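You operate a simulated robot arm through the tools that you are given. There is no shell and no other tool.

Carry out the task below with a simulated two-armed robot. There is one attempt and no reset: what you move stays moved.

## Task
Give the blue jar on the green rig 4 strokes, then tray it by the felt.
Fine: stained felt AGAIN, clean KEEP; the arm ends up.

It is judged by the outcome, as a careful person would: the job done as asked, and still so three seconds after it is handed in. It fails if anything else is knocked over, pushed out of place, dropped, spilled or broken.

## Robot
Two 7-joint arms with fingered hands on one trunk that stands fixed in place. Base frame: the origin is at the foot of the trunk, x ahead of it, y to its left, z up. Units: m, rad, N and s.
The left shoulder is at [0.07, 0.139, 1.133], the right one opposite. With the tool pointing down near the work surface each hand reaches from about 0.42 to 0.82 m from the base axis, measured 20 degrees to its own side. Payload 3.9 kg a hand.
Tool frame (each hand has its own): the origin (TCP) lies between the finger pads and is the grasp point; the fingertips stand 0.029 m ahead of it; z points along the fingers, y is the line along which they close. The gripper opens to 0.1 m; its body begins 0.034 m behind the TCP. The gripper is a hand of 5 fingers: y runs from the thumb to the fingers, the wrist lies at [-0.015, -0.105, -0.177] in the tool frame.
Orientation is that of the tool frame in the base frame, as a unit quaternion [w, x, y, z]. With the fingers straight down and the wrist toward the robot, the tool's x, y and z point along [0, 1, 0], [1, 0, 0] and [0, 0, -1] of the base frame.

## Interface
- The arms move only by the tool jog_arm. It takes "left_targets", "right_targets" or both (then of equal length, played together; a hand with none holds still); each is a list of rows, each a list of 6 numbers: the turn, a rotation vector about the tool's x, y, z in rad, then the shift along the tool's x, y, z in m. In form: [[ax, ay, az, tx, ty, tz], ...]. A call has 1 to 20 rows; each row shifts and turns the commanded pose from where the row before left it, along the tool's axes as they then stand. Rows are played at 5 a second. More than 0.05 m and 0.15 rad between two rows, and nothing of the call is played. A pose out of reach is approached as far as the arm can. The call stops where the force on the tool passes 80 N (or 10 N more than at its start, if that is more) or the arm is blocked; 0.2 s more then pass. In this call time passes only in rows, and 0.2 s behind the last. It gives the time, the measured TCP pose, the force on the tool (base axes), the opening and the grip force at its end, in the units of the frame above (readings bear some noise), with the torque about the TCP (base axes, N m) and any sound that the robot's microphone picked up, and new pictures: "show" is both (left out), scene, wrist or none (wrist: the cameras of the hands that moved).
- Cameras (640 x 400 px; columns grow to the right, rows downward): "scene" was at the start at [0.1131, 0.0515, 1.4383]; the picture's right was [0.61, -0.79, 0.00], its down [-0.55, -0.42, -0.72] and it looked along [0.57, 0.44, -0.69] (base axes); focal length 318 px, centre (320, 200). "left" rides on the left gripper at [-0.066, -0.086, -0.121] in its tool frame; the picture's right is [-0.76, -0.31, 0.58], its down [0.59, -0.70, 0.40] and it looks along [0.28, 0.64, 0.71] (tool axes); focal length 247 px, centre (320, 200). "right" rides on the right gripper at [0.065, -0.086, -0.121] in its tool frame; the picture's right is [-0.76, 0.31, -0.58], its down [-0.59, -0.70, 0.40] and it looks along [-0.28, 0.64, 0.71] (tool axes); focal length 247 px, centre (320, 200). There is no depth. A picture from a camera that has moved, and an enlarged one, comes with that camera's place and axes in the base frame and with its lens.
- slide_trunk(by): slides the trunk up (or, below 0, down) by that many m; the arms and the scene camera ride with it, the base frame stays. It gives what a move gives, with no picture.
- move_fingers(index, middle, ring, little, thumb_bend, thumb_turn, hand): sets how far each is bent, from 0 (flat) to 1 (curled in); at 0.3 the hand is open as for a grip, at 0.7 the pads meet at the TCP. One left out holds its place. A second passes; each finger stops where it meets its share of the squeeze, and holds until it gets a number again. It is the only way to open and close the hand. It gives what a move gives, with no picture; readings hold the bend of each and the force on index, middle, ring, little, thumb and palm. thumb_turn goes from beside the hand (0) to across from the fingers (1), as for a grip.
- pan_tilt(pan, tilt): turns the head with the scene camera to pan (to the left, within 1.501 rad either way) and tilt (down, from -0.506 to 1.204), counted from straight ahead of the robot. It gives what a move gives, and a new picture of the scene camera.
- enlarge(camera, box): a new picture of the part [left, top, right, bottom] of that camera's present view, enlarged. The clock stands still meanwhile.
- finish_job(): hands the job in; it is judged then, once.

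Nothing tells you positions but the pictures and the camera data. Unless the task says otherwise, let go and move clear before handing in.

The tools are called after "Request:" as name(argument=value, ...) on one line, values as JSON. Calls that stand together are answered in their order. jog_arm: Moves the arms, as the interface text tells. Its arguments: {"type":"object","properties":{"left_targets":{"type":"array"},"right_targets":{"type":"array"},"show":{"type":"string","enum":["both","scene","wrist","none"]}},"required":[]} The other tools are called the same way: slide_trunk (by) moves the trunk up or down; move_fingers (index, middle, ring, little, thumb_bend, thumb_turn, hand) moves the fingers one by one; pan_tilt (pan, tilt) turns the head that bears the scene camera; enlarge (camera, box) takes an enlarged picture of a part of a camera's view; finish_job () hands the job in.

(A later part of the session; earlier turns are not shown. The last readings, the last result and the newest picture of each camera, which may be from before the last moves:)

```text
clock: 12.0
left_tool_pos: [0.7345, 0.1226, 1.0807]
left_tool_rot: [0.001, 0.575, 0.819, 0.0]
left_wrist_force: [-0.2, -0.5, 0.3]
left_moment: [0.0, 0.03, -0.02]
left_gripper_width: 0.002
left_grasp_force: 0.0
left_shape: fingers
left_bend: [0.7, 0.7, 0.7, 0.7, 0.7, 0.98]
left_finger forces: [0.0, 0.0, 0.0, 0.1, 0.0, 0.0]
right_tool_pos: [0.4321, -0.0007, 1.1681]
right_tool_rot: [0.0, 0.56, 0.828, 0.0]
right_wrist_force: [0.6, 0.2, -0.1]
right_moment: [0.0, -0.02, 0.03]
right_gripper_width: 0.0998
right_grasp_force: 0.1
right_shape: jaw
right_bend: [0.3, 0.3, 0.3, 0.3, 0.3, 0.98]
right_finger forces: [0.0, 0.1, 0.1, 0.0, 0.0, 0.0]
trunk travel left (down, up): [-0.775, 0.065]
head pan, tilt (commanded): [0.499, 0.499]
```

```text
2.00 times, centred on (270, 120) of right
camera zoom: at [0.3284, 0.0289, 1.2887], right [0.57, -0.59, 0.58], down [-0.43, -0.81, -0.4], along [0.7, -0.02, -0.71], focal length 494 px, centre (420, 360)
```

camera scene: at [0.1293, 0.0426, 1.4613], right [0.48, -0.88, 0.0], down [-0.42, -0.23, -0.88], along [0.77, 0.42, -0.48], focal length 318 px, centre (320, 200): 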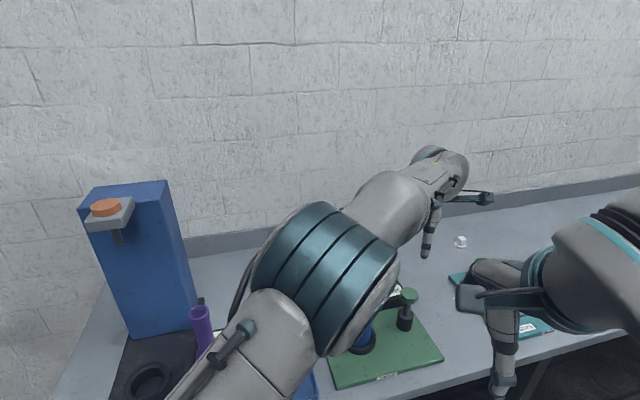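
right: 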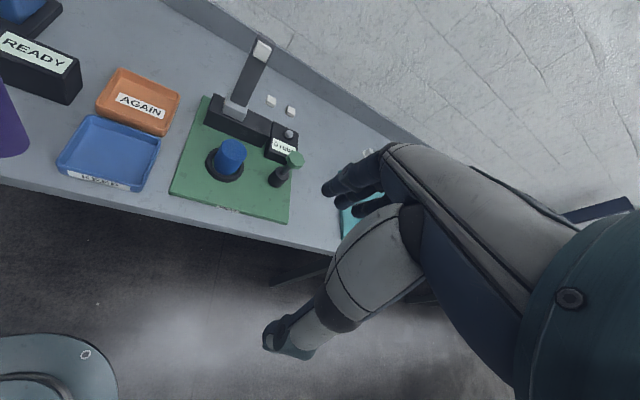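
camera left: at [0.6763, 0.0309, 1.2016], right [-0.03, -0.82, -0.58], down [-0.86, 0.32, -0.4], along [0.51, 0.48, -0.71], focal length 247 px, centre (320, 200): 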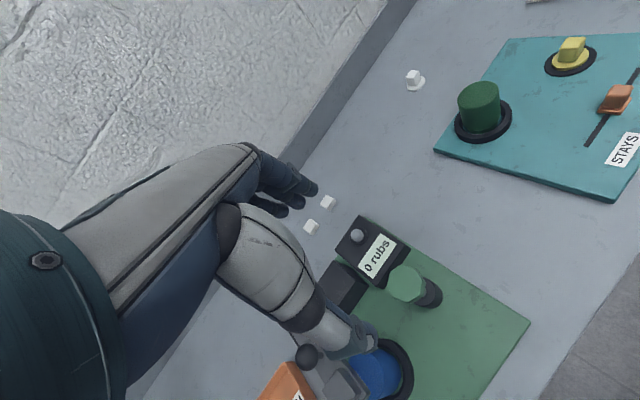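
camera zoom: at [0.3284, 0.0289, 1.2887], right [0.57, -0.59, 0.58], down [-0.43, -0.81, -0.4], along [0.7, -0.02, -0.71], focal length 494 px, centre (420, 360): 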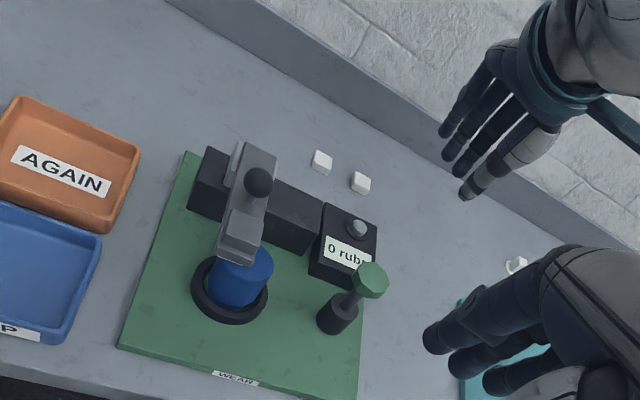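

The fingers are pinched above the plunger. I'll lower to just above the green knob and check the alignment.

Request:
jog_arm(left_targets=[[0, 0, 0, 0, 0, 0.045], [0, 0, 0, 0, 0, 0.045], [0, 0, 0, 0, 0, 0.045]], show="wrist")

Request:
enlarge(camera="right", box=[210, 60, 370, 220])

Request:
enlarge(camera="left", box=[240, 140, 440, 340])

```text
clock: 12.8
left_tool_pos: [0.7344, 0.1236, 0.9445]
left_tool_rot: [0.0, 0.575, 0.818, 0.0]
left_wrist_force: [0.2, 0.0, -0.3]
left_moment: [0.02, 0.02, 0.0]
left_gripper_width: 0.0018
left_grasp_force: 0.0
left_shape: fingers
left_bend: [0.7, 0.7, 0.7, 0.7, 0.7, 0.98]
left_finger forces: [0.0, 0.1, 0.0, 0.0, 0.1, 0.1]
right_tool_pos: [0.4337, 0.0006, 1.1674]
right_tool_rot: [0.0, 0.56, 0.828, -0.001]
right_wrist_force: [0.7, 0.6, -0.3]
right_moment: [0.0, 0.01, 0.01]
right_gripper_width: 0.0999
right_grasp_force: 0.1
right_shape: jaw
right_bend: [0.3, 0.3, 0.3, 0.3, 0.3, 0.98]
right_finger forces: [0.1, 0.0, 0.0, 0.0, 0.0, 0.1]
trunk travel left (down, up): [-0.775, 0.065]
head pan, tilt (commanded): [0.499, 0.499]
camera left: at [0.6748, 0.0333, 1.0658], right [-0.03, -0.82, -0.58], down [-0.86, 0.31, -0.4], along [0.51, 0.48, -0.71], focal length 247 px, centre (320, 200)
```

left: 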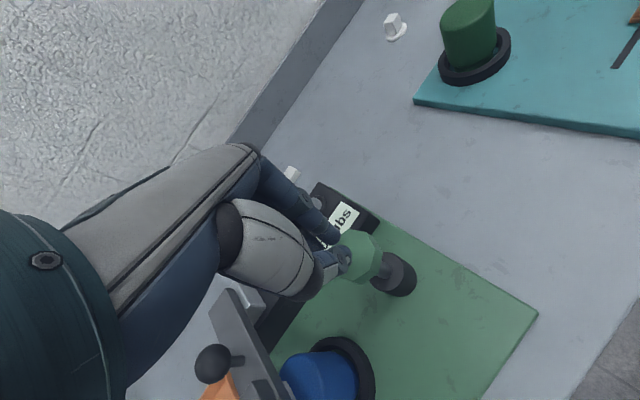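

```text
2.50 times, centred on (290, 140) of right
camera zoom: at [0.3291, 0.0293, 1.2885], right [0.57, -0.59, 0.58], down [-0.43, -0.81, -0.4], along [0.7, -0.02, -0.71], focal length 617 px, centre (395, 350)
```

zoom: 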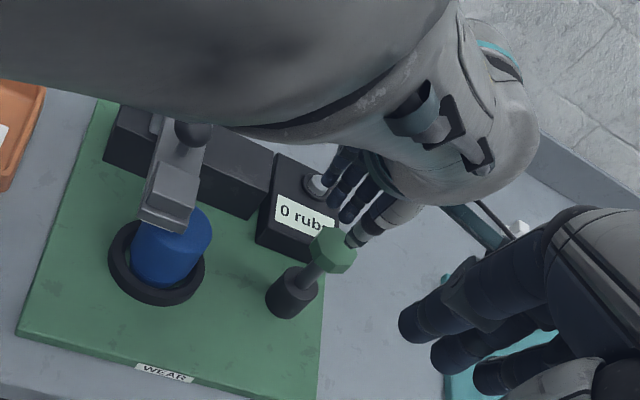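

```text
2.00 times, centred on (340, 240) of left
camera zoom: at [0.6748, 0.0333, 1.0658], right [-0.03, -0.82, -0.58], down [-0.86, 0.31, -0.4], along [0.51, 0.48, -0.71], focal length 494 px, centre (280, 120)
```

zoom: 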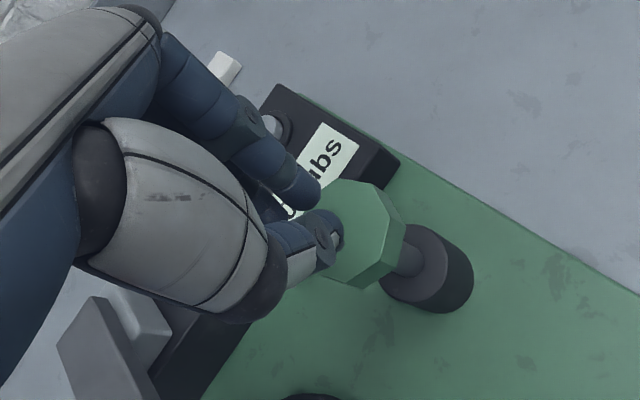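

The knob lies directly beneath the fingertips, about 3 cm down. I'll lower in small steps and watch the vertical force.

Request:
jog_arm(left_targets=[[0, 0, 0, 0, 0, 0.01], [0, 0, 0, 0, 0, 0.01], [0, 0, 0, 0, 0, 0.008]], show="none")

Request:
enlarge(camera="right", box=[230, 80, 350, 200])

Request:
enlarge(camera="left", box=[240, 140, 440, 340])

```text
clock: 13.6
left_tool_pos: [0.7336, 0.1248, 0.9205]
left_tool_rot: [0.002, 0.574, 0.819, 0.001]
left_wrist_force: [-2.5, 0.3, 5.7]
left_moment: [-0.1, 0.06, -0.02]
left_gripper_width: 0.0008
left_grasp_force: 2.8
left_shape: fingers
left_bend: [0.7, 0.7, 0.7, 0.7, 0.7, 0.98]
left_finger forces: [0.0, 0.0, 0.0, 0.0, 5.5, 0.0]
right_tool_pos: [0.4317, 0.0004, 1.1683]
right_tool_rot: [0.0, 0.559, 0.829, 0.001]
right_wrist_force: [-0.5, -0.4, 0.1]
right_moment: [0.02, 0.01, -0.03]
right_gripper_width: 0.0996
right_grasp_force: 0.0
right_shape: jaw
right_bend: [0.3, 0.3, 0.3, 0.3, 0.3, 0.98]
right_finger forces: [0.0, 0.0, 0.1, 0.1, 0.1, 0.0]
trunk travel left (down, up): [-0.775, 0.065]
head pan, tilt (commanded): [0.499, 0.499]
```

```text
3.33 times, centred on (290, 140) of right
camera zoom: at [0.3264, 0.0289, 1.2894], right [0.57, -0.59, 0.58], down [-0.43, -0.81, -0.4], along [0.7, -0.02, -0.71], focal length 823 px, centre (420, 400)
```

zoom: 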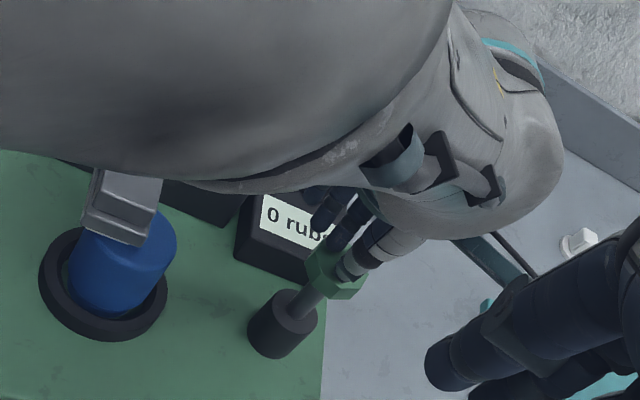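

```text
2.00 times, centred on (340, 240) of left
camera zoom: at [0.6742, 0.0337, 1.0408], right [-0.03, -0.82, -0.58], down [-0.86, 0.31, -0.4], along [0.51, 0.48, -0.71], focal length 494 px, centre (280, 120)
```

zoom: 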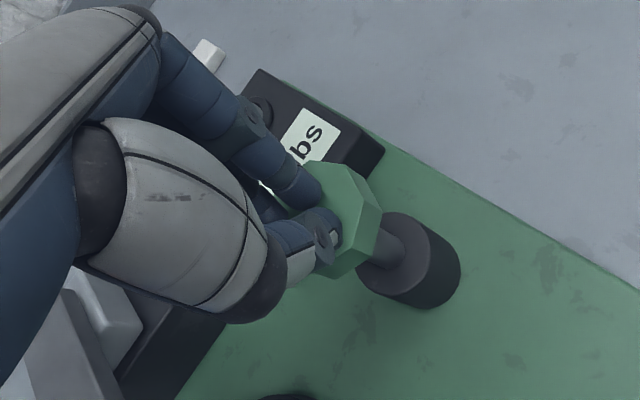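

The thumb tip is touching the knob top at about 5 N. I'll press further in small steps.

Request:
jog_arm(left_targets=[[0, 0, 0, 0, 0, 0.008], [0, 0, 0, 0, 0, 0.008]], show="none")

Request:
enlarge(camera="right", box=[230, 80, 350, 200])

Request:
enlarge(camera="left", box=[240, 140, 440, 340])

```text
clock: 14.2
left_tool_pos: [0.734, 0.1236, 0.9025]
left_tool_rot: [0.002, 0.575, 0.818, 0.0]
left_wrist_force: [-1.5, 0.8, 7.3]
left_moment: [-0.06, 0.06, 0.01]
left_gripper_width: 0.0004
left_grasp_force: 3.2
left_shape: fingers
left_bend: [0.7, 0.7, 0.7, 0.7, 0.71, 0.98]
left_finger forces: [0.0, 0.5, 0.0, 0.1, 6.4, 0.0]
right_tool_pos: [0.4318, 0.0004, 1.1669]
right_tool_rot: [-0.001, 0.56, 0.828, -0.001]
right_wrist_force: [0.2, -0.3, -0.4]
right_moment: [-0.04, 0.0, 0.0]
right_gripper_width: 0.0997
right_grasp_force: 0.0
right_shape: jaw
right_bend: [0.3, 0.3, 0.3, 0.3, 0.3, 0.98]
right_finger forces: [0.1, 0.1, 0.0, 0.0, 0.1, 0.0]
trunk travel left (down, up): [-0.775, 0.065]
head pan, tilt (commanded): [0.499, 0.499]
```

```text
3.33 times, centred on (290, 140) of right
camera zoom: at [0.327, 0.0291, 1.2891], right [0.57, -0.59, 0.58], down [-0.43, -0.81, -0.4], along [0.7, -0.02, -0.71], focal length 823 px, centre (420, 400)
```

zoom: 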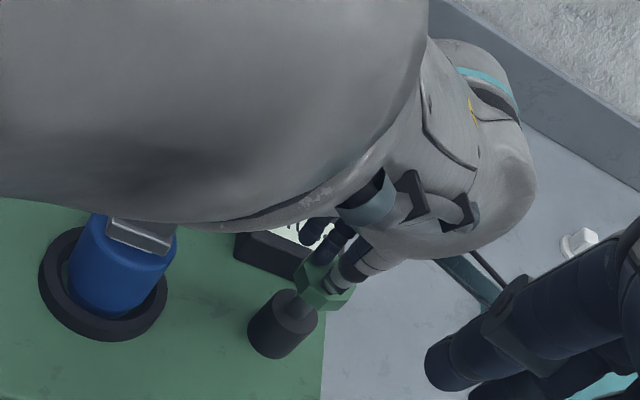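

```text
2.00 times, centred on (340, 240) of left
camera zoom: at [0.674, 0.0336, 1.0241], right [-0.03, -0.82, -0.58], down [-0.86, 0.31, -0.4], along [0.51, 0.48, -0.71], focal length 494 px, centre (280, 120)
```

zoom: 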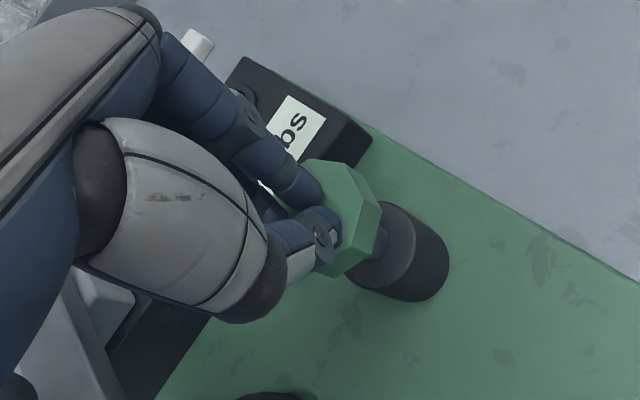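

The knob is moving down against a light spring, so it's a plunger. I'll press on toward the bottom of its travel.

Request:
jog_arm(left_targets=[[0, 0, 0, 0, 0, 0.008], [0, 0, 0, 0, 0, 0.006]], show="none")

Request:
enlarge(camera="right", box=[230, 80, 350, 200])

Request:
enlarge(camera="left", box=[240, 140, 440, 340])

Request:
enlarge(camera="scene", box=[310, 230, 470, 400])

```text
clock: 14.8
left_tool_pos: [0.7331, 0.1239, 0.8886]
left_tool_rot: [0.001, 0.574, 0.819, 0.001]
left_wrist_force: [0.1, -0.1, 7.5]
left_moment: [-0.05, 0.04, -0.04]
left_gripper_width: 0.0003
left_grasp_force: 3.3
left_shape: fingers
left_bend: [0.7, 0.7, 0.7, 0.7, 0.71, 0.98]
left_finger forces: [0.1, 1.4, 0.0, 0.0, 6.0, 0.1]
right_tool_pos: [0.431, -0.0001, 1.1691]
right_tool_rot: [0.001, 0.56, 0.829, 0.001]
right_wrist_force: [-0.3, 0.1, -0.5]
right_moment: [0.0, -0.01, 0.01]
right_gripper_width: 0.0998
right_grasp_force: 0.0
right_shape: jaw
right_bend: [0.3, 0.3, 0.3, 0.3, 0.3, 0.98]
right_finger forces: [0.1, 0.1, 0.0, 0.0, 0.0, 0.0]
trunk travel left (down, up): [-0.775, 0.065]
head pan, tilt (commanded): [0.499, 0.499]
heard: click
```

```text
3.33 times, centred on (290, 140) of right
camera zoom: at [0.3268, 0.0289, 1.2892], right [0.57, -0.59, 0.58], down [-0.43, -0.81, -0.4], along [0.7, -0.02, -0.71], focal length 823 px, centre (420, 400)
```

zoom: 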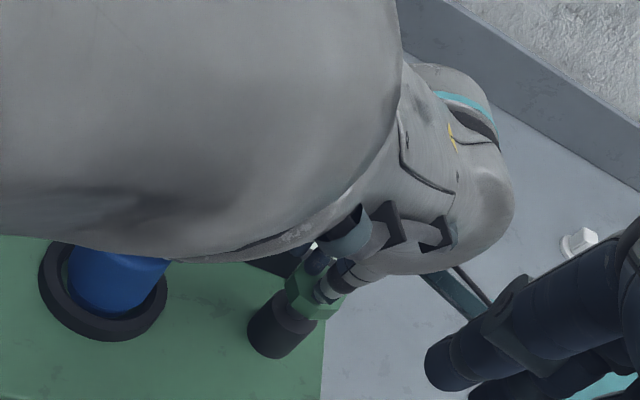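

```text
2.00 times, centred on (340, 240) of left
camera zoom: at [0.6737, 0.0333, 1.0102], right [-0.03, -0.82, -0.58], down [-0.86, 0.31, -0.4], along [0.51, 0.48, -0.71], focal length 494 px, centre (280, 120)
```

zoom: 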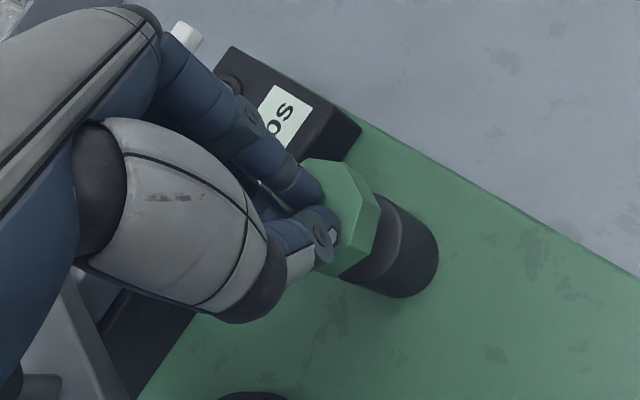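

```text
2.35 times, centred on (390, 315) of scene
camera zoom: at [0.1263, 0.0444, 1.4616], right [0.48, -0.88, 0.0], down [-0.42, -0.23, -0.88], along [0.77, 0.42, -0.48], focal length 747 px, centre (155, -71)
```

zoom: 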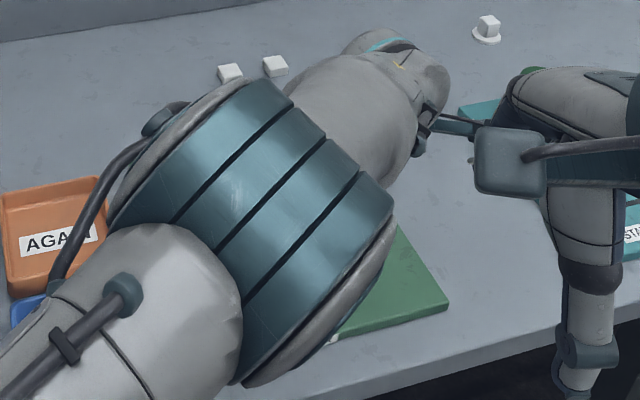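

I heard a click at about 3 cm of travel. I'll lift the hand so the plunger returns, then read the counter.

Request:
jog_arm(left_targets=[[0, 0, 0, 0, 0, -0.016], [0, 0, 0, 0, 0, -0.016], [0, 0, 0, 0, 0, -0.02], [0, 0, 0, 0, 0, -0.03], [0, 0, 0, 0, 0, -0.03]], show="wrist")

Request:
enlarge(camera="right", box=[210, 60, 350, 200])

Request:
enlarge(camera="left", box=[240, 140, 440, 340])

```text
clock: 16.0
left_tool_pos: [0.7333, 0.1248, 1.0002]
left_tool_rot: [0.001, 0.575, 0.818, -0.001]
left_wrist_force: [-0.2, 0.4, 0.0]
left_moment: [-0.01, 0.0, -0.01]
left_gripper_width: 0.0015
left_grasp_force: 0.0
left_shape: fingers
left_bend: [0.7, 0.7, 0.7, 0.7, 0.7, 0.98]
left_finger forces: [0.0, 0.0, 0.0, 0.1, 0.1, 0.0]
right_tool_pos: [0.4315, -0.0001, 1.168]
right_tool_rot: [0.0, 0.56, 0.828, 0.0]
right_wrist_force: [-1.0, 1.7, -0.4]
right_moment: [0.01, -0.01, -0.01]
right_gripper_width: 0.1
right_grasp_force: 0.1
right_shape: jaw
right_bend: [0.3, 0.3, 0.3, 0.3, 0.3, 0.98]
right_finger forces: [0.0, 0.0, 0.1, 0.1, 0.1, 0.0]
trunk travel left (down, up): [-0.775, 0.065]
head pan, tilt (commanded): [0.499, 0.499]
camera left: at [0.6744, 0.0342, 1.1218], right [-0.03, -0.82, -0.58], down [-0.86, 0.31, -0.4], along [0.51, 0.48, -0.71], focal length 247 px, centre (320, 200)
```

left: 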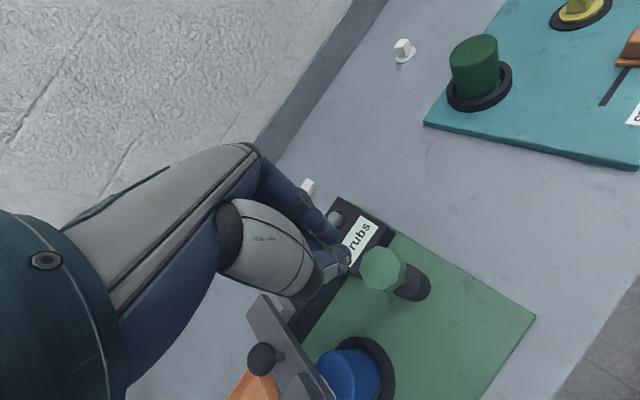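

```text
2.86 times, centred on (280, 130) of right
camera zoom: at [0.3278, 0.0292, 1.2888], right [0.57, -0.59, 0.58], down [-0.43, -0.81, -0.4], along [0.7, -0.02, -0.71], focal length 706 px, centre (434, 400)
```

zoom: 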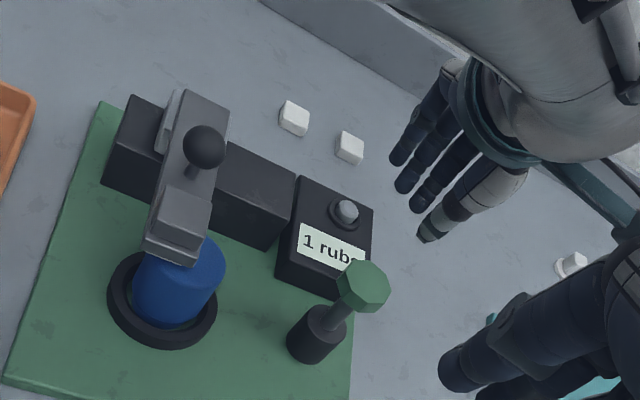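

```text
2.00 times, centred on (340, 240) of left
camera zoom: at [0.6744, 0.0342, 1.1218], right [-0.03, -0.82, -0.58], down [-0.86, 0.31, -0.4], along [0.51, 0.48, -0.71], focal length 494 px, centre (280, 120)
```

zoom: 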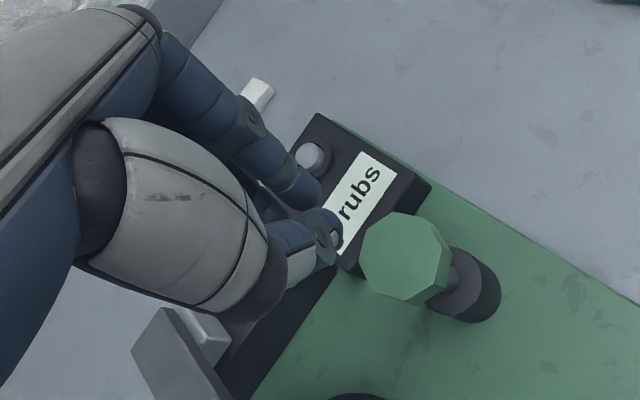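

The counter now reads "1 rubs", so one full press is one stroke. I'll repeat the same press once and check the count.

Request:
jog_arm(left_targets=[[0, 0, 0, 0, 0, 0.035], [0, 0, 0, 0, 0, 0.035], [0, 0, 0, 0, 0, 0.01], [0, 0, 0, 0, 0, 0.012], [0, 0, 0, 0, 0, 0.012], [0, 0, 0, 0, 0, 0.008], [0, 0, 0, 0, 0, 0], [0, 0, 0, 0, 0, -0.016], [0, 0, 0, 0, 0, -0.016], [0, 0, 0, 0, 0, -0.02], [0, 0, 0, 0, 0, -0.03], [0, 0, 0, 0, 0, -0.03]], show="none")

Request:
enlarge(camera="right", box=[210, 60, 350, 200])

```text
clock: 18.6
left_tool_pos: [0.7355, 0.1248, 1.0008]
left_tool_rot: [0.0, 0.575, 0.818, 0.001]
left_wrist_force: [0.0, -0.1, -0.1]
left_moment: [-0.03, -0.02, 0.01]
left_gripper_width: 0.0013
left_grasp_force: 0.0
left_shape: fingers
left_bend: [0.7, 0.7, 0.7, 0.7, 0.7, 0.98]
left_finger forces: [0.0, 0.0, 0.1, 0.0, 0.0, 0.0]
right_tool_pos: [0.4317, -0.0017, 1.1683]
right_tool_rot: [0.0, 0.56, 0.829, 0.0]
right_wrist_force: [0.6, 0.3, 0.1]
right_moment: [-0.03, -0.04, 0.0]
right_gripper_width: 0.0998
right_grasp_force: 0.1
right_shape: jaw
right_bend: [0.3, 0.3, 0.3, 0.3, 0.3, 0.98]
right_finger forces: [0.0, 0.0, 0.0, 0.0, 0.1, 0.1]
trunk travel left (down, up): [-0.775, 0.065]
head pan, tilt (commanded): [0.499, 0.499]
heard: click
```

```text
2.86 times, centred on (280, 130) of right
camera zoom: at [0.3279, 0.0291, 1.2888], right [0.57, -0.59, 0.58], down [-0.43, -0.81, -0.4], along [0.7, -0.02, -0.71], focal length 706 px, centre (434, 400)
```

zoom: 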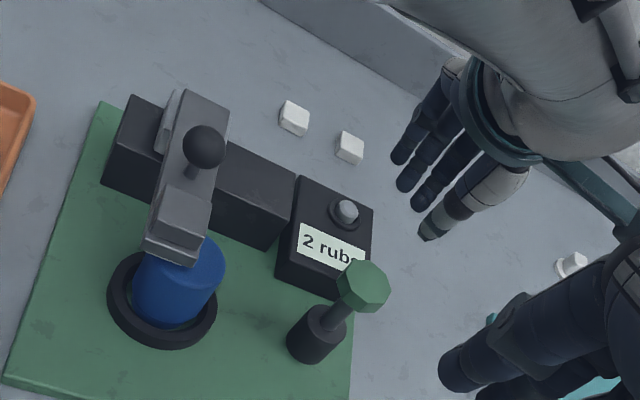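

The counter reads "2 rubs" and the arm is still resting on the jar. Now the third press.

Request:
jog_arm(left_targets=[[0, 0, 0, 0, 0, 0.035], [0, 0, 0, 0, 0, 0.035], [0, 0, 0, 0, 0, 0.01], [0, 0, 0, 0, 0, 0.012], [0, 0, 0, 0, 0, 0.012], [0, 0, 0, 0, 0, 0.008], [0, 0, 0, 0, 0, 0], [0, 0, 0, 0, 0, -0.016], [0, 0, 0, 0, 0, -0.016], [0, 0, 0, 0, 0, -0.02], [0, 0, 0, 0, 0, -0.03], [0, 0, 0, 0, 0, -0.03]], show="none")

Request:
enlarge(camera="right", box=[210, 60, 350, 200])

```text
clock: 21.2
left_tool_pos: [0.7346, 0.1251, 0.999]
left_tool_rot: [0.0, 0.575, 0.818, 0.0]
left_wrist_force: [0.4, 0.0, 0.3]
left_moment: [-0.01, -0.02, 0.03]
left_gripper_width: 0.0012
left_grasp_force: 0.2
left_shape: fingers
left_bend: [0.7, 0.7, 0.7, 0.7, 0.7, 0.97]
left_finger forces: [0.0, 0.1, 0.1, 0.0, 0.0, 0.1]
right_tool_pos: [0.4322, 0.0005, 1.1681]
right_tool_rot: [0.0, 0.56, 0.828, 0.0]
right_wrist_force: [0.3, 0.4, 0.0]
right_moment: [-0.02, -0.01, 0.0]
right_gripper_width: 0.0995
right_grasp_force: 0.0
right_shape: jaw
right_bend: [0.3, 0.3, 0.3, 0.3, 0.3, 0.98]
right_finger forces: [0.1, 0.0, 0.0, 0.0, 0.1, 0.0]
trunk travel left (down, up): [-0.775, 0.065]
head pan, tilt (commanded): [0.499, 0.499]
heard: click
```

```text
2.86 times, centred on (280, 130) of right
camera zoom: at [0.3278, 0.0292, 1.2888], right [0.57, -0.59, 0.58], down [-0.43, -0.81, -0.4], along [0.7, -0.02, -0.71], focal length 706 px, centre (434, 400)
```

zoom: 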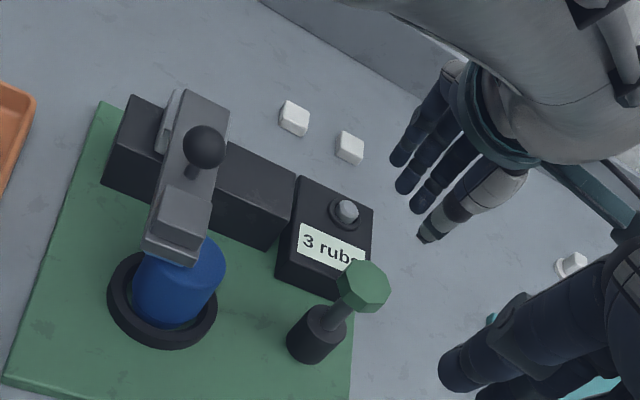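

The counter reads "3 rubs". Now the fourth and last press.

Request:
jog_arm(left_targets=[[0, 0, 0, 0, 0, 0.035], [0, 0, 0, 0, 0, 0.035], [0, 0, 0, 0, 0, 0.01], [0, 0, 0, 0, 0, 0.012], [0, 0, 0, 0, 0, 0.012], [0, 0, 0, 0, 0, 0.008], [0, 0, 0, 0, 0, 0], [0, 0, 0, 0, 0, -0.016], [0, 0, 0, 0, 0, -0.016], [0, 0, 0, 0, 0, -0.02], [0, 0, 0, 0, 0, -0.03], [0, 0, 0, 0, 0, -0.03]], show="none")

Request:
enlarge(camera="right", box=[210, 60, 350, 200])

```text
clock: 23.8
left_tool_pos: [0.7339, 0.1249, 0.9989]
left_tool_rot: [0.0, 0.575, 0.818, 0.0]
left_wrist_force: [0.1, 0.1, 0.2]
left_moment: [-0.01, 0.02, 0.0]
left_gripper_width: 0.0013
left_grasp_force: 0.1
left_shape: fingers
left_bend: [0.7, 0.7, 0.7, 0.7, 0.7, 0.98]
left_finger forces: [0.1, 0.1, 0.0, 0.0, 0.1, 0.1]
right_tool_pos: [0.4325, 0.0001, 1.1683]
right_tool_rot: [0.0, 0.56, 0.829, 0.0]
right_wrist_force: [0.0, 0.0, 0.4]
right_moment: [0.01, -0.01, 0.0]
right_gripper_width: 0.0999
right_grasp_force: 0.1
right_shape: jaw
right_bend: [0.3, 0.3, 0.3, 0.3, 0.3, 0.98]
right_finger forces: [0.1, 0.1, 0.0, 0.0, 0.0, 0.1]
trunk travel left (down, up): [-0.775, 0.065]
head pan, tilt (commanded): [0.499, 0.499]
heard: click
```

```text
2.86 times, centred on (280, 130) of right
camera zoom: at [0.3277, 0.0293, 1.2889], right [0.57, -0.59, 0.58], down [-0.43, -0.81, -0.4], along [0.7, -0.02, -0.71], focal length 706 px, centre (434, 400)
```

zoom: 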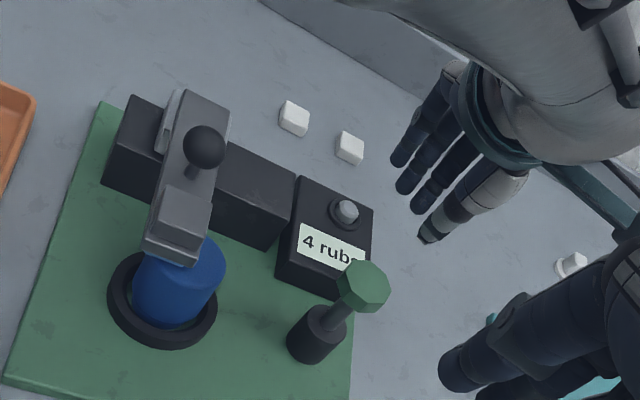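

The counter reads "4 rubs", so the strokes are done. Next I'll raise the rig arm by gripping its tip from both sides with index, middle and thumb. I'll lift, turn the hand so it closes across the arm's width, and hover above the tip.

Request:
jog_arm(left_targets=[[0, 0, 0, 0, 0, -0.03], [0, 0, 0, 0, 0, -0.03], [0, 0, 0.1418, 0, 0, 0], [0, 0, 0.1418, 0, 0, 0], [0, 0, 0.1418, 0, 0, 0], [0, 0, 0.1418, 0, 0, 0], [0, 0, 0.1418, 0, 0, 0], [0, 0, 0.1418, 0, 0, 0], [0, 0, 0.1418, 0, 0, 0], [0, 0, 0.1418, 0, 0, 0], [0, 0, 0, -0.0025, -0.0378, 0], [0, 0, 0, -0.0025, -0.0378, 0], [0, 0, 0, -0.0025, -0.0378, 0], [0, 0, 0, -0.0025, -0.0378, 0]], show="none")

Request:
move_fingers(hand="left", index=0.3, middle=0.3, ring=0.1, little=0.1, thumb_bend=0.3)

Request:
jog_arm(left_targets=[[0, 0, 0, 0, 0, 0]], show="both")

Request:
enlarge(camera="right", box=[170, 20, 350, 200])

```text
clock: 26.8
left_tool_pos: [0.618, 0.2256, 1.0595]
left_tool_rot: [0.002, 0.924, 0.382, 0.001]
left_wrist_force: [0.7, 0.5, 0.0]
left_moment: [0.0, 0.01, 0.0]
left_gripper_width: 0.0013
left_grasp_force: 0.1
left_shape: fingers
left_bend: [0.7, 0.7, 0.7, 0.7, 0.7, 0.98]
left_finger forces: [0.0, 0.0, 0.1, 0.0, 0.0, 0.0]
right_tool_pos: [0.4312, 0.0015, 1.1681]
right_tool_rot: [0.001, 0.56, 0.829, 0.0]
right_wrist_force: [-0.6, 0.3, 0.2]
right_moment: [-0.03, -0.02, 0.01]
right_gripper_width: 0.0999
right_grasp_force: 0.0
right_shape: jaw
right_bend: [0.3, 0.3, 0.3, 0.3, 0.3, 0.98]
right_finger forces: [0.1, 0.0, 0.0, 0.0, 0.1, 0.0]
trunk travel left (down, up): [-0.775, 0.065]
head pan, tilt (commanded): [0.499, 0.499]
```

```text
clock: 27.8
left_tool_pos: [0.6208, 0.2235, 1.0577]
left_tool_rot: [0.0, 0.924, 0.382, 0.0]
left_wrist_force: [0.1, 0.6, 0.4]
left_moment: [0.0, -0.01, 0.0]
left_gripper_width: 0.0984
left_grasp_force: 0.1
left_shape: fingers
left_bend: [0.3, 0.3, 0.1, 0.1, 0.3, 0.98]
left_finger forces: [0.1, 0.1, 0.0, 0.0, 0.0, 0.0]
right_tool_pos: [0.4312, 0.0, 1.1664]
right_tool_rot: [0.0, 0.56, 0.828, 0.0]
right_wrist_force: [0.0, 0.6, -0.4]
right_moment: [0.0, 0.0, 0.0]
right_gripper_width: 0.0998
right_grasp_force: 0.0
right_shape: jaw
right_bend: [0.3, 0.3, 0.3, 0.3, 0.3, 0.98]
right_finger forces: [0.0, 0.0, 0.1, 0.0, 0.0, 0.0]
trunk travel left (down, up): [-0.775, 0.065]
head pan, tilt (commanded): [0.499, 0.499]
```

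```text
clock: 28.2
left_tool_pos: [0.6198, 0.2253, 1.0571]
left_tool_rot: [0.0, 0.924, 0.382, 0.0]
left_wrist_force: [-0.3, 0.3, 0.3]
left_moment: [0.0, 0.0, 0.03]
left_gripper_width: 0.0983
left_grasp_force: 0.2
left_shape: fingers
left_bend: [0.3, 0.3, 0.1, 0.1, 0.3, 0.98]
left_finger forces: [0.0, 0.1, 0.0, 0.1, 0.0, 0.0]
right_tool_pos: [0.4331, -0.0005, 1.1675]
right_tool_rot: [0.0, 0.56, 0.829, 0.0]
right_wrist_force: [-0.9, 0.5, -0.4]
right_moment: [0.02, 0.0, -0.04]
right_gripper_width: 0.0999
right_grasp_force: 0.1
right_shape: jaw
right_bend: [0.3, 0.3, 0.3, 0.3, 0.3, 0.98]
right_finger forces: [0.0, 0.1, 0.0, 0.0, 0.1, 0.0]
trunk travel left (down, up): [-0.775, 0.065]
head pan, tilt (commanded): [0.499, 0.499]
camera scene: at [0.1281, 0.0446, 1.4614], right [0.48, -0.88, 0.0], down [-0.42, -0.23, -0.88], along [0.77, 0.42, -0.48], focal length 318 px, centre (320, 200)
camera left: at [0.5134, 0.239, 1.1791], right [-0.75, -0.32, -0.58], down [-0.08, 0.91, -0.4], along [0.65, -0.26, -0.71], focal length 247 px, centre (320, 200)
```

scene: 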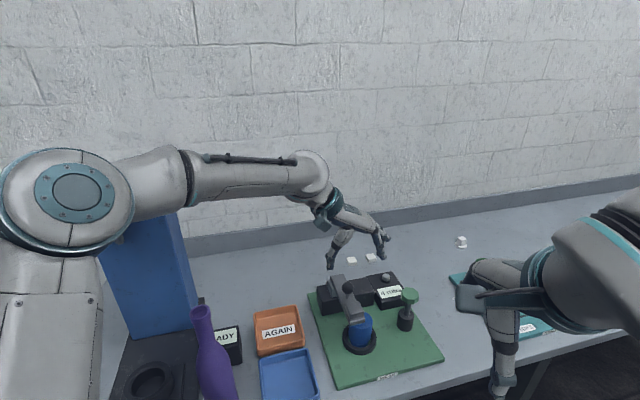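
left: 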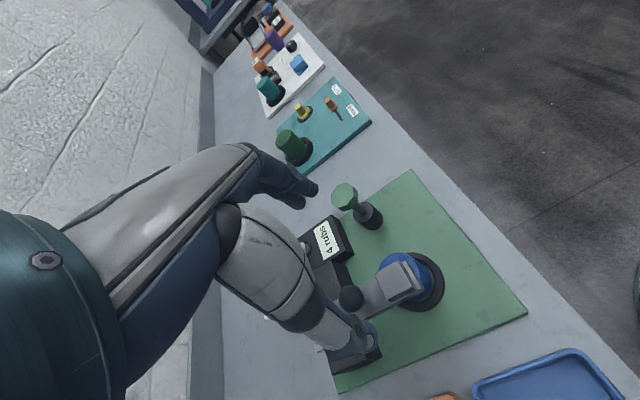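

```text
2.22 times, centred on (260, 110) of right
camera zoom: at [0.3283, 0.0291, 1.2887], right [0.57, -0.59, 0.58], down [-0.43, -0.81, -0.4], along [0.7, -0.02, -0.71], focal length 549 px, centre (453, 400)
```

zoom: 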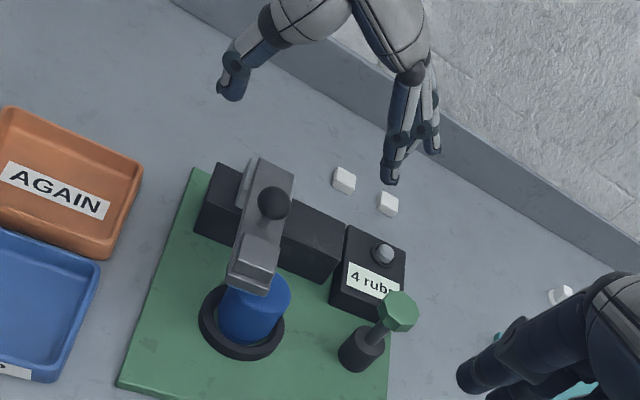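

The hand is centred over the arm's end block, whose top centre is about (0.619, 0.221, 0.895). I'll tilt the head for a better view and lower partway with the fingers open on both sides.

Request:
pan_tilt(pan=0.5, tilt=0.75)

Request:
jog_arm(left_targets=[[0, 0, 0, 0, 0, 0.04], [0, 0, 0, 0, 0, 0.04], [0, 0, 0, 0, 0, 0.04]], show="both")

Request:
enlarge(camera="right", box=[170, 40, 330, 200])

Request:
enlarge(camera="scene", box=[300, 150, 440, 290])

```text
clock: 28.9
left_tool_pos: [0.6206, 0.224, 1.0576]
left_tool_rot: [0.0, 0.924, 0.382, 0.0]
left_wrist_force: [0.5, -0.1, 0.3]
left_moment: [0.01, -0.03, -0.01]
left_gripper_width: 0.0983
left_grasp_force: 0.2
left_shape: fingers
left_bend: [0.3, 0.3, 0.1, 0.1, 0.3, 0.98]
left_finger forces: [0.1, 0.0, 0.1, 0.1, 0.0, 0.1]
right_tool_pos: [0.4329, -0.0007, 1.1678]
right_tool_rot: [0.0, 0.56, 0.829, 0.0]
right_wrist_force: [0.8, -0.4, 0.1]
right_moment: [0.02, -0.04, 0.06]
right_gripper_width: 0.0999
right_grasp_force: 0.1
right_shape: jaw
right_bend: [0.3, 0.3, 0.3, 0.3, 0.3, 0.98]
right_finger forces: [0.0, 0.1, 0.0, 0.0, 0.0, 0.0]
trunk travel left (down, up): [-0.775, 0.065]
head pan, tilt (commanded): [0.499, 0.75]
camera scene: at [0.1209, 0.0408, 1.4395], right [0.48, -0.88, 0.0], down [-0.6, -0.33, -0.73], along [0.64, 0.35, -0.68], focal length 318 px, centre (320, 200)
```

scene: 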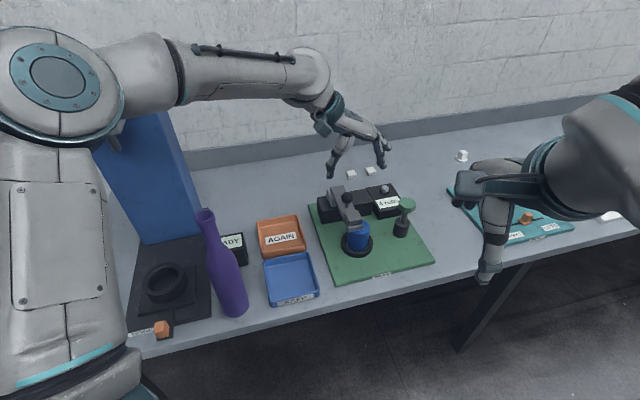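

```text
clock: 29.8
left_tool_pos: [0.6194, 0.2232, 0.9393]
left_tool_rot: [0.002, 0.924, 0.382, -0.001]
left_wrist_force: [0.1, -0.2, 0.0]
left_moment: [0.01, -0.02, 0.0]
left_gripper_width: 0.0987
left_grasp_force: 0.2
left_shape: fingers
left_bend: [0.3, 0.3, 0.1, 0.1, 0.3, 0.98]
left_finger forces: [0.0, 0.1, 0.0, 0.1, 0.0, 0.0]
right_tool_pos: [0.4323, 0.0007, 1.1676]
right_tool_rot: [0.0, 0.56, 0.829, -0.001]
right_wrist_force: [-0.1, -0.3, 0.3]
right_moment: [-0.01, 0.02, 0.03]
right_gripper_width: 0.0994
right_grasp_force: 0.1
right_shape: jaw
right_bend: [0.3, 0.3, 0.3, 0.3, 0.3, 0.98]
right_finger forces: [0.0, 0.0, 0.0, 0.1, 0.0, 0.0]
trunk travel left (down, up): [-0.775, 0.065]
head pan, tilt (commanded): [0.499, 0.75]
camera scene: at [0.1216, 0.0412, 1.4394], right [0.48, -0.88, 0.0], down [-0.6, -0.33, -0.73], along [0.64, 0.35, -0.68], focal length 318 px, centre (320, 200)
camera left: at [0.5117, 0.2375, 1.0603], right [-0.75, -0.32, -0.58], down [-0.08, 0.91, -0.4], along [0.65, -0.26, -0.71], focal length 247 px, centre (320, 200)
```

scene: 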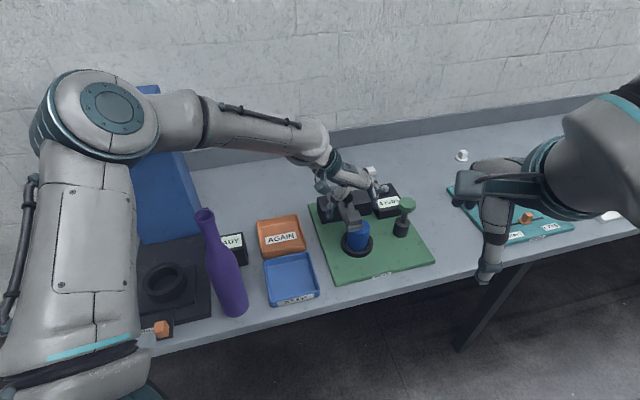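
left: 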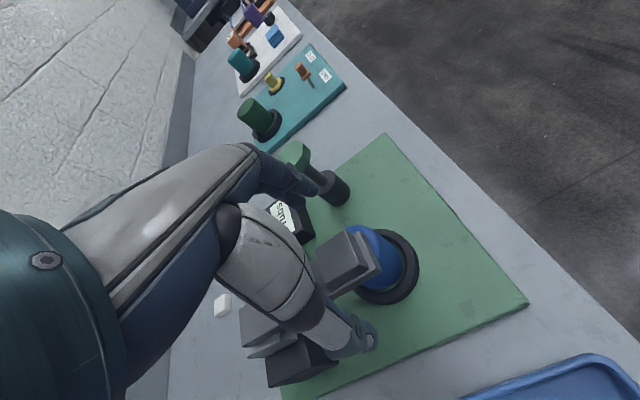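

```text
2.50 times, centred on (250, 120) of right
camera zoom: at [0.329, 0.0296, 1.2886], right [0.57, -0.59, 0.58], down [-0.43, -0.81, -0.4], along [0.7, -0.02, -0.71], focal length 617 px, centre (495, 400)
```

zoom: 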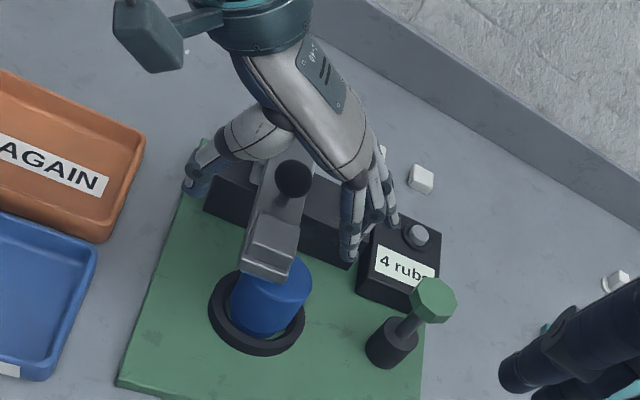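

```text
2.86 times, centred on (370, 220) of scene
camera zoom: at [0.1216, 0.0412, 1.4394], right [0.48, -0.88, 0.0], down [-0.6, -0.33, -0.73], along [0.64, 0.35, -0.68], focal length 907 px, centre (177, 143)
```

zoom: 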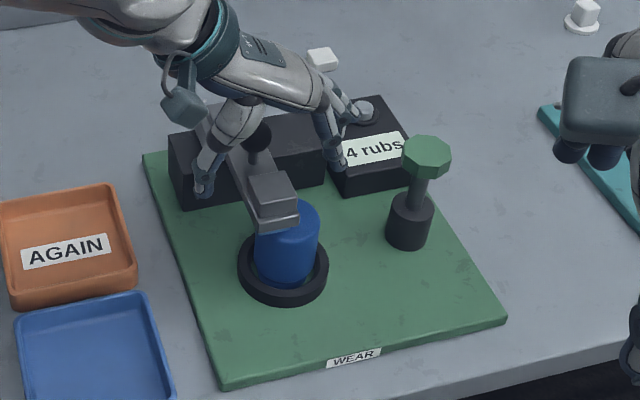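

The thumb is on the left of the end block, the fingers are on its right, and nothing else is in their way. I'll lower the last 4.5 cm and check for contact before closing.

Request:
jog_arm(left_targets=[[0, 0, 0, 0, 0, 0.02], [0, 0, 0, 0, 0, 0.015], [0, 0, 0, 0, 0, 0.01]], show="wrist")

Request:
enlarge(camera="scene", box=[310, 160, 410, 260])

Request:
enlarge(camera="right", box=[190, 60, 310, 180])

```text
clock: 30.6
left_tool_pos: [0.6191, 0.225, 0.8935]
left_tool_rot: [0.001, 0.924, 0.382, 0.0]
left_wrist_force: [0.1, 0.0, 0.0]
left_moment: [-0.02, -0.03, 0.0]
left_gripper_width: 0.0984
left_grasp_force: 0.0
left_shape: fingers
left_bend: [0.3, 0.3, 0.1, 0.1, 0.3, 0.98]
left_finger forces: [0.0, 0.0, 0.0, 0.0, 0.0, 0.1]
right_tool_pos: [0.4321, 0.0001, 1.1672]
right_tool_rot: [0.001, 0.56, 0.828, 0.0]
right_wrist_force: [0.0, 0.9, 0.4]
right_moment: [0.02, -0.02, 0.0]
right_gripper_width: 0.0996
right_grasp_force: 0.1
right_shape: jaw
right_bend: [0.3, 0.3, 0.3, 0.3, 0.3, 0.98]
right_finger forces: [0.0, 0.1, 0.0, 0.0, 0.1, 0.1]
trunk travel left (down, up): [-0.775, 0.065]
head pan, tilt (commanded): [0.499, 0.75]
camera left: at [0.513, 0.2392, 1.0149], right [-0.75, -0.32, -0.58], down [-0.08, 0.91, -0.4], along [0.65, -0.26, -0.71], focal length 247 px, centre (320, 200)
```

left: 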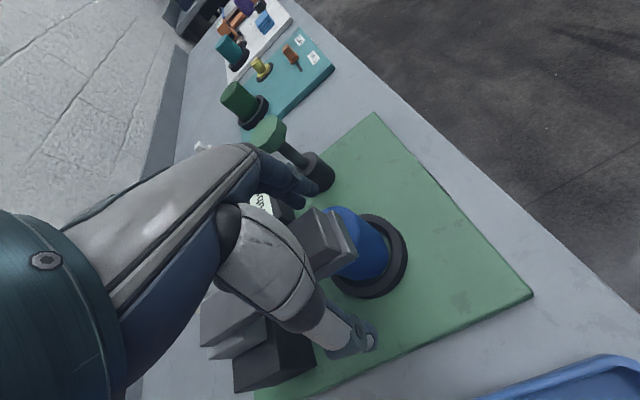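

```text
4.00 times, centred on (360, 210) of scene
camera zoom: at [0.1209, 0.0408, 1.4394], right [0.48, -0.88, 0.0], down [-0.6, -0.33, -0.73], along [0.64, 0.35, -0.68], focal length 1270 px, centre (160, 160)
```

zoom: 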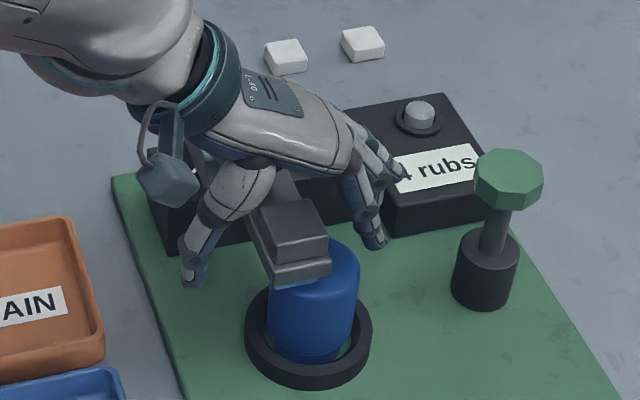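

```text
3.33 times, centred on (250, 120) of right
camera zoom: at [0.3283, 0.0292, 1.2888], right [0.57, -0.59, 0.58], down [-0.43, -0.81, -0.4], along [0.7, -0.02, -0.71], focal length 823 px, centre (553, 467)
```

zoom: 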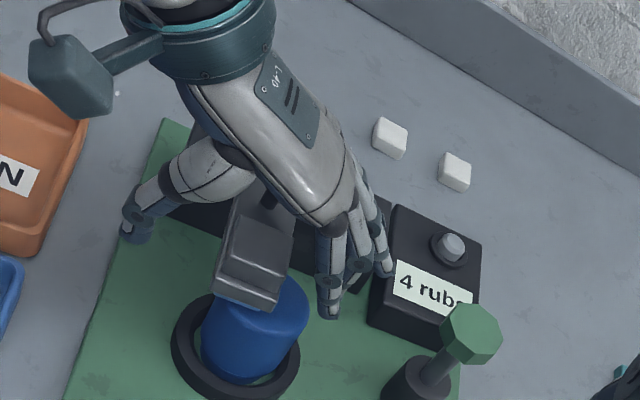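

The fingers are placed beside the end block with no contact. I'll close the index, middle and thumb on its sides.

Request:
move_fingers(hand="left", index=0.62, middle=0.62, thumb_bend=0.62)

Request:
enlarge(camera="scene", box=[310, 160, 410, 260])

Request:
enlarge(camera="right", box=[190, 60, 310, 180])

Request:
enlarge(camera="left", box=[220, 150, 420, 390])

```text
clock: 31.6
left_tool_pos: [0.622, 0.2228, 0.8942]
left_tool_rot: [0.0, 0.924, 0.382, -0.001]
left_wrist_force: [9.7, -8.8, 0.3]
left_moment: [-0.09, -0.2, -0.03]
left_gripper_width: 0.0338
left_grasp_force: 9.0
left_shape: fingers
left_bend: [0.54, 0.56, 0.1, 0.1, 0.6, 0.97]
left_finger forces: [8.8, 6.4, 0.0, 0.1, 1.9, 0.0]
right_tool_pos: [0.4334, -0.0017, 1.1686]
right_tool_rot: [-0.001, 0.56, 0.829, 0.0]
right_wrist_force: [-0.6, 0.7, 0.1]
right_moment: [0.01, 0.0, 0.01]
right_gripper_width: 0.0996
right_grasp_force: 0.0
right_shape: jaw
right_bend: [0.3, 0.3, 0.3, 0.3, 0.3, 0.98]
right_finger forces: [0.0, 0.0, 0.0, 0.1, 0.1, 0.0]
trunk travel left (down, up): [-0.775, 0.065]
head pan, tilt (commanded): [0.499, 0.75]
```

```text
4.00 times, centred on (360, 210) of scene
camera zoom: at [0.1229, 0.0388, 1.4393], right [0.48, -0.88, 0.0], down [-0.6, -0.33, -0.73], along [0.64, 0.35, -0.68], focal length 1270 px, centre (160, 160)
```

zoom: 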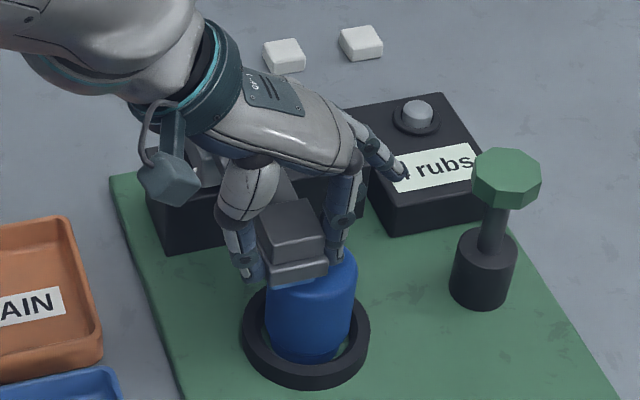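

```text
3.33 times, centred on (250, 120) of right
camera zoom: at [0.3301, 0.0274, 1.2883], right [0.57, -0.59, 0.57], down [-0.43, -0.81, -0.4], along [0.7, -0.02, -0.71], focal length 823 px, centre (553, 467)
```

zoom: 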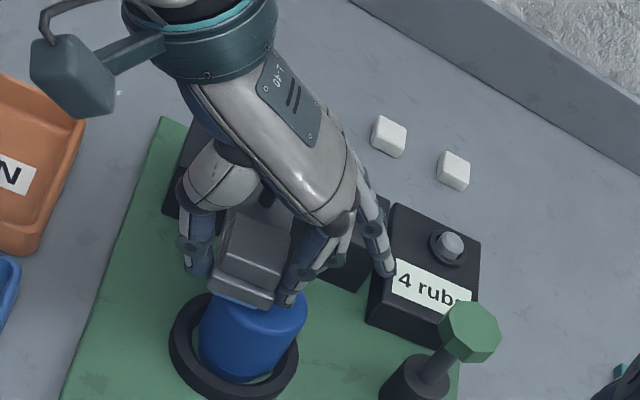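

```text
1.67 times, centred on (320, 270) of left
camera zoom: at [0.5147, 0.2373, 1.0153], right [-0.75, -0.32, -0.58], down [-0.08, 0.91, -0.4], along [0.65, -0.25, -0.71], focal length 412 px, centre (320, 83)
```

zoom: 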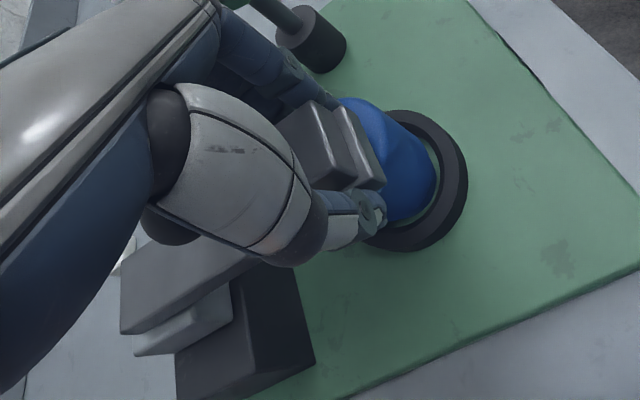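

The fingers hold the block, though the right side is pressing harder than the thumb. I'll shift the hand 3 mm to centre it, then start lifting the arm along its arc about the hinge.

Request:
jog_arm(left_targets=[[0, 0, 0, 0, 0.003, 0], [0, 0, 0, 0.004, 0, -0.0118], [0, 0, 0, 0.004, 0, -0.0118], [0, 0, 0, 0.006, 0, -0.0109], [0, 0, 0, 0.006, 0, -0.0109]], show="wrist")

Request:
enlarge(camera="scene", box=[310, 140, 430, 260])

Request:
enlarge(camera="right", box=[190, 60, 310, 180])

```text
clock: 32.8
left_tool_pos: [0.6366, 0.2342, 0.9412]
left_tool_rot: [0.001, 0.924, 0.382, 0.0]
left_wrist_force: [-0.7, -11.6, 2.2]
left_moment: [-0.29, 0.09, -0.1]
left_gripper_width: 0.034
left_grasp_force: 6.8
left_shape: fingers
left_bend: [0.55, 0.57, 0.1, 0.1, 0.6, 0.96]
left_finger forces: [6.4, 4.4, 0.0, 0.0, 3.3, 0.0]
right_tool_pos: [0.4312, -0.0031, 1.1682]
right_tool_rot: [-0.001, 0.561, 0.828, 0.001]
right_wrist_force: [0.1, 0.0, -0.4]
right_moment: [-0.03, -0.02, -0.02]
right_gripper_width: 0.1
right_grasp_force: 0.2
right_shape: jaw
right_bend: [0.3, 0.3, 0.3, 0.3, 0.3, 0.98]
right_finger forces: [0.0, 0.0, 0.0, 0.0, 0.1, 0.0]
trunk travel left (down, up): [-0.775, 0.065]
head pan, tilt (commanded): [0.499, 0.75]
camera left: at [0.5294, 0.2491, 1.0623], right [-0.75, -0.32, -0.58], down [-0.08, 0.91, -0.4], along [0.65, -0.25, -0.71], focal length 247 px, centre (320, 200)
```

left: 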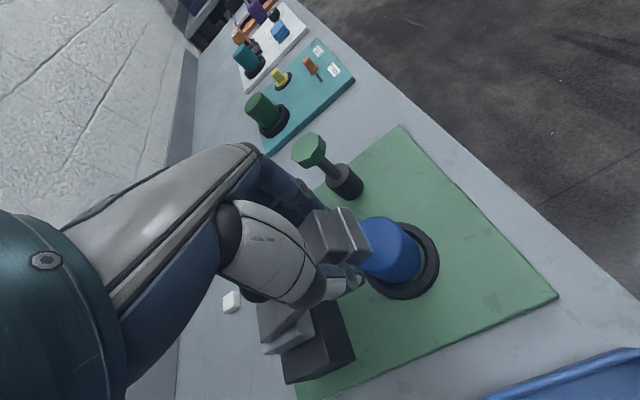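

```text
3.33 times, centred on (370, 200) of scene
camera zoom: at [0.1201, 0.038, 1.4396], right [0.48, -0.88, 0.0], down [-0.6, -0.32, -0.73], along [0.64, 0.35, -0.68], focal length 1059 px, centre (153, 200)
```

zoom: 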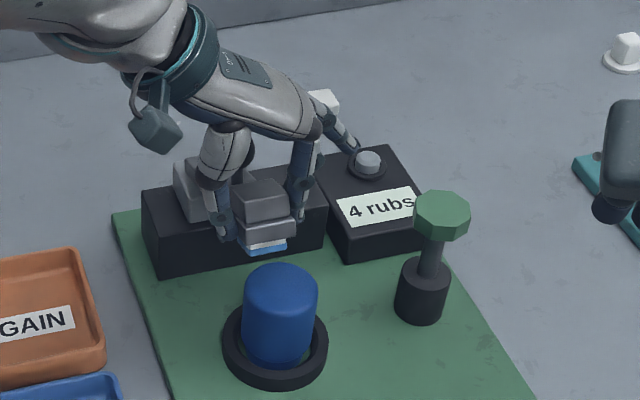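

```text
3.33 times, centred on (250, 120) of right
camera zoom: at [0.3276, 0.0267, 1.289], right [0.57, -0.59, 0.58], down [-0.43, -0.81, -0.4], along [0.7, -0.02, -0.71], focal length 823 px, centre (553, 467)
```

zoom: 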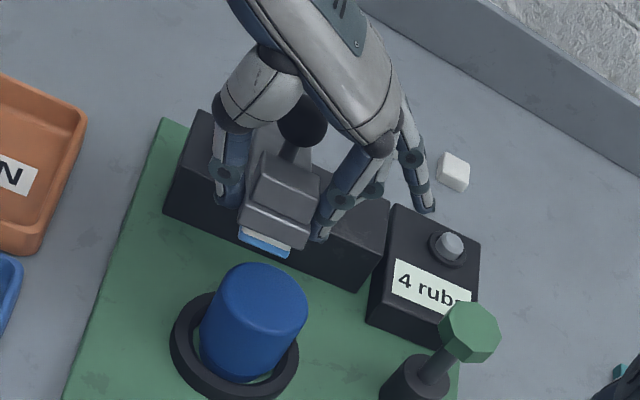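

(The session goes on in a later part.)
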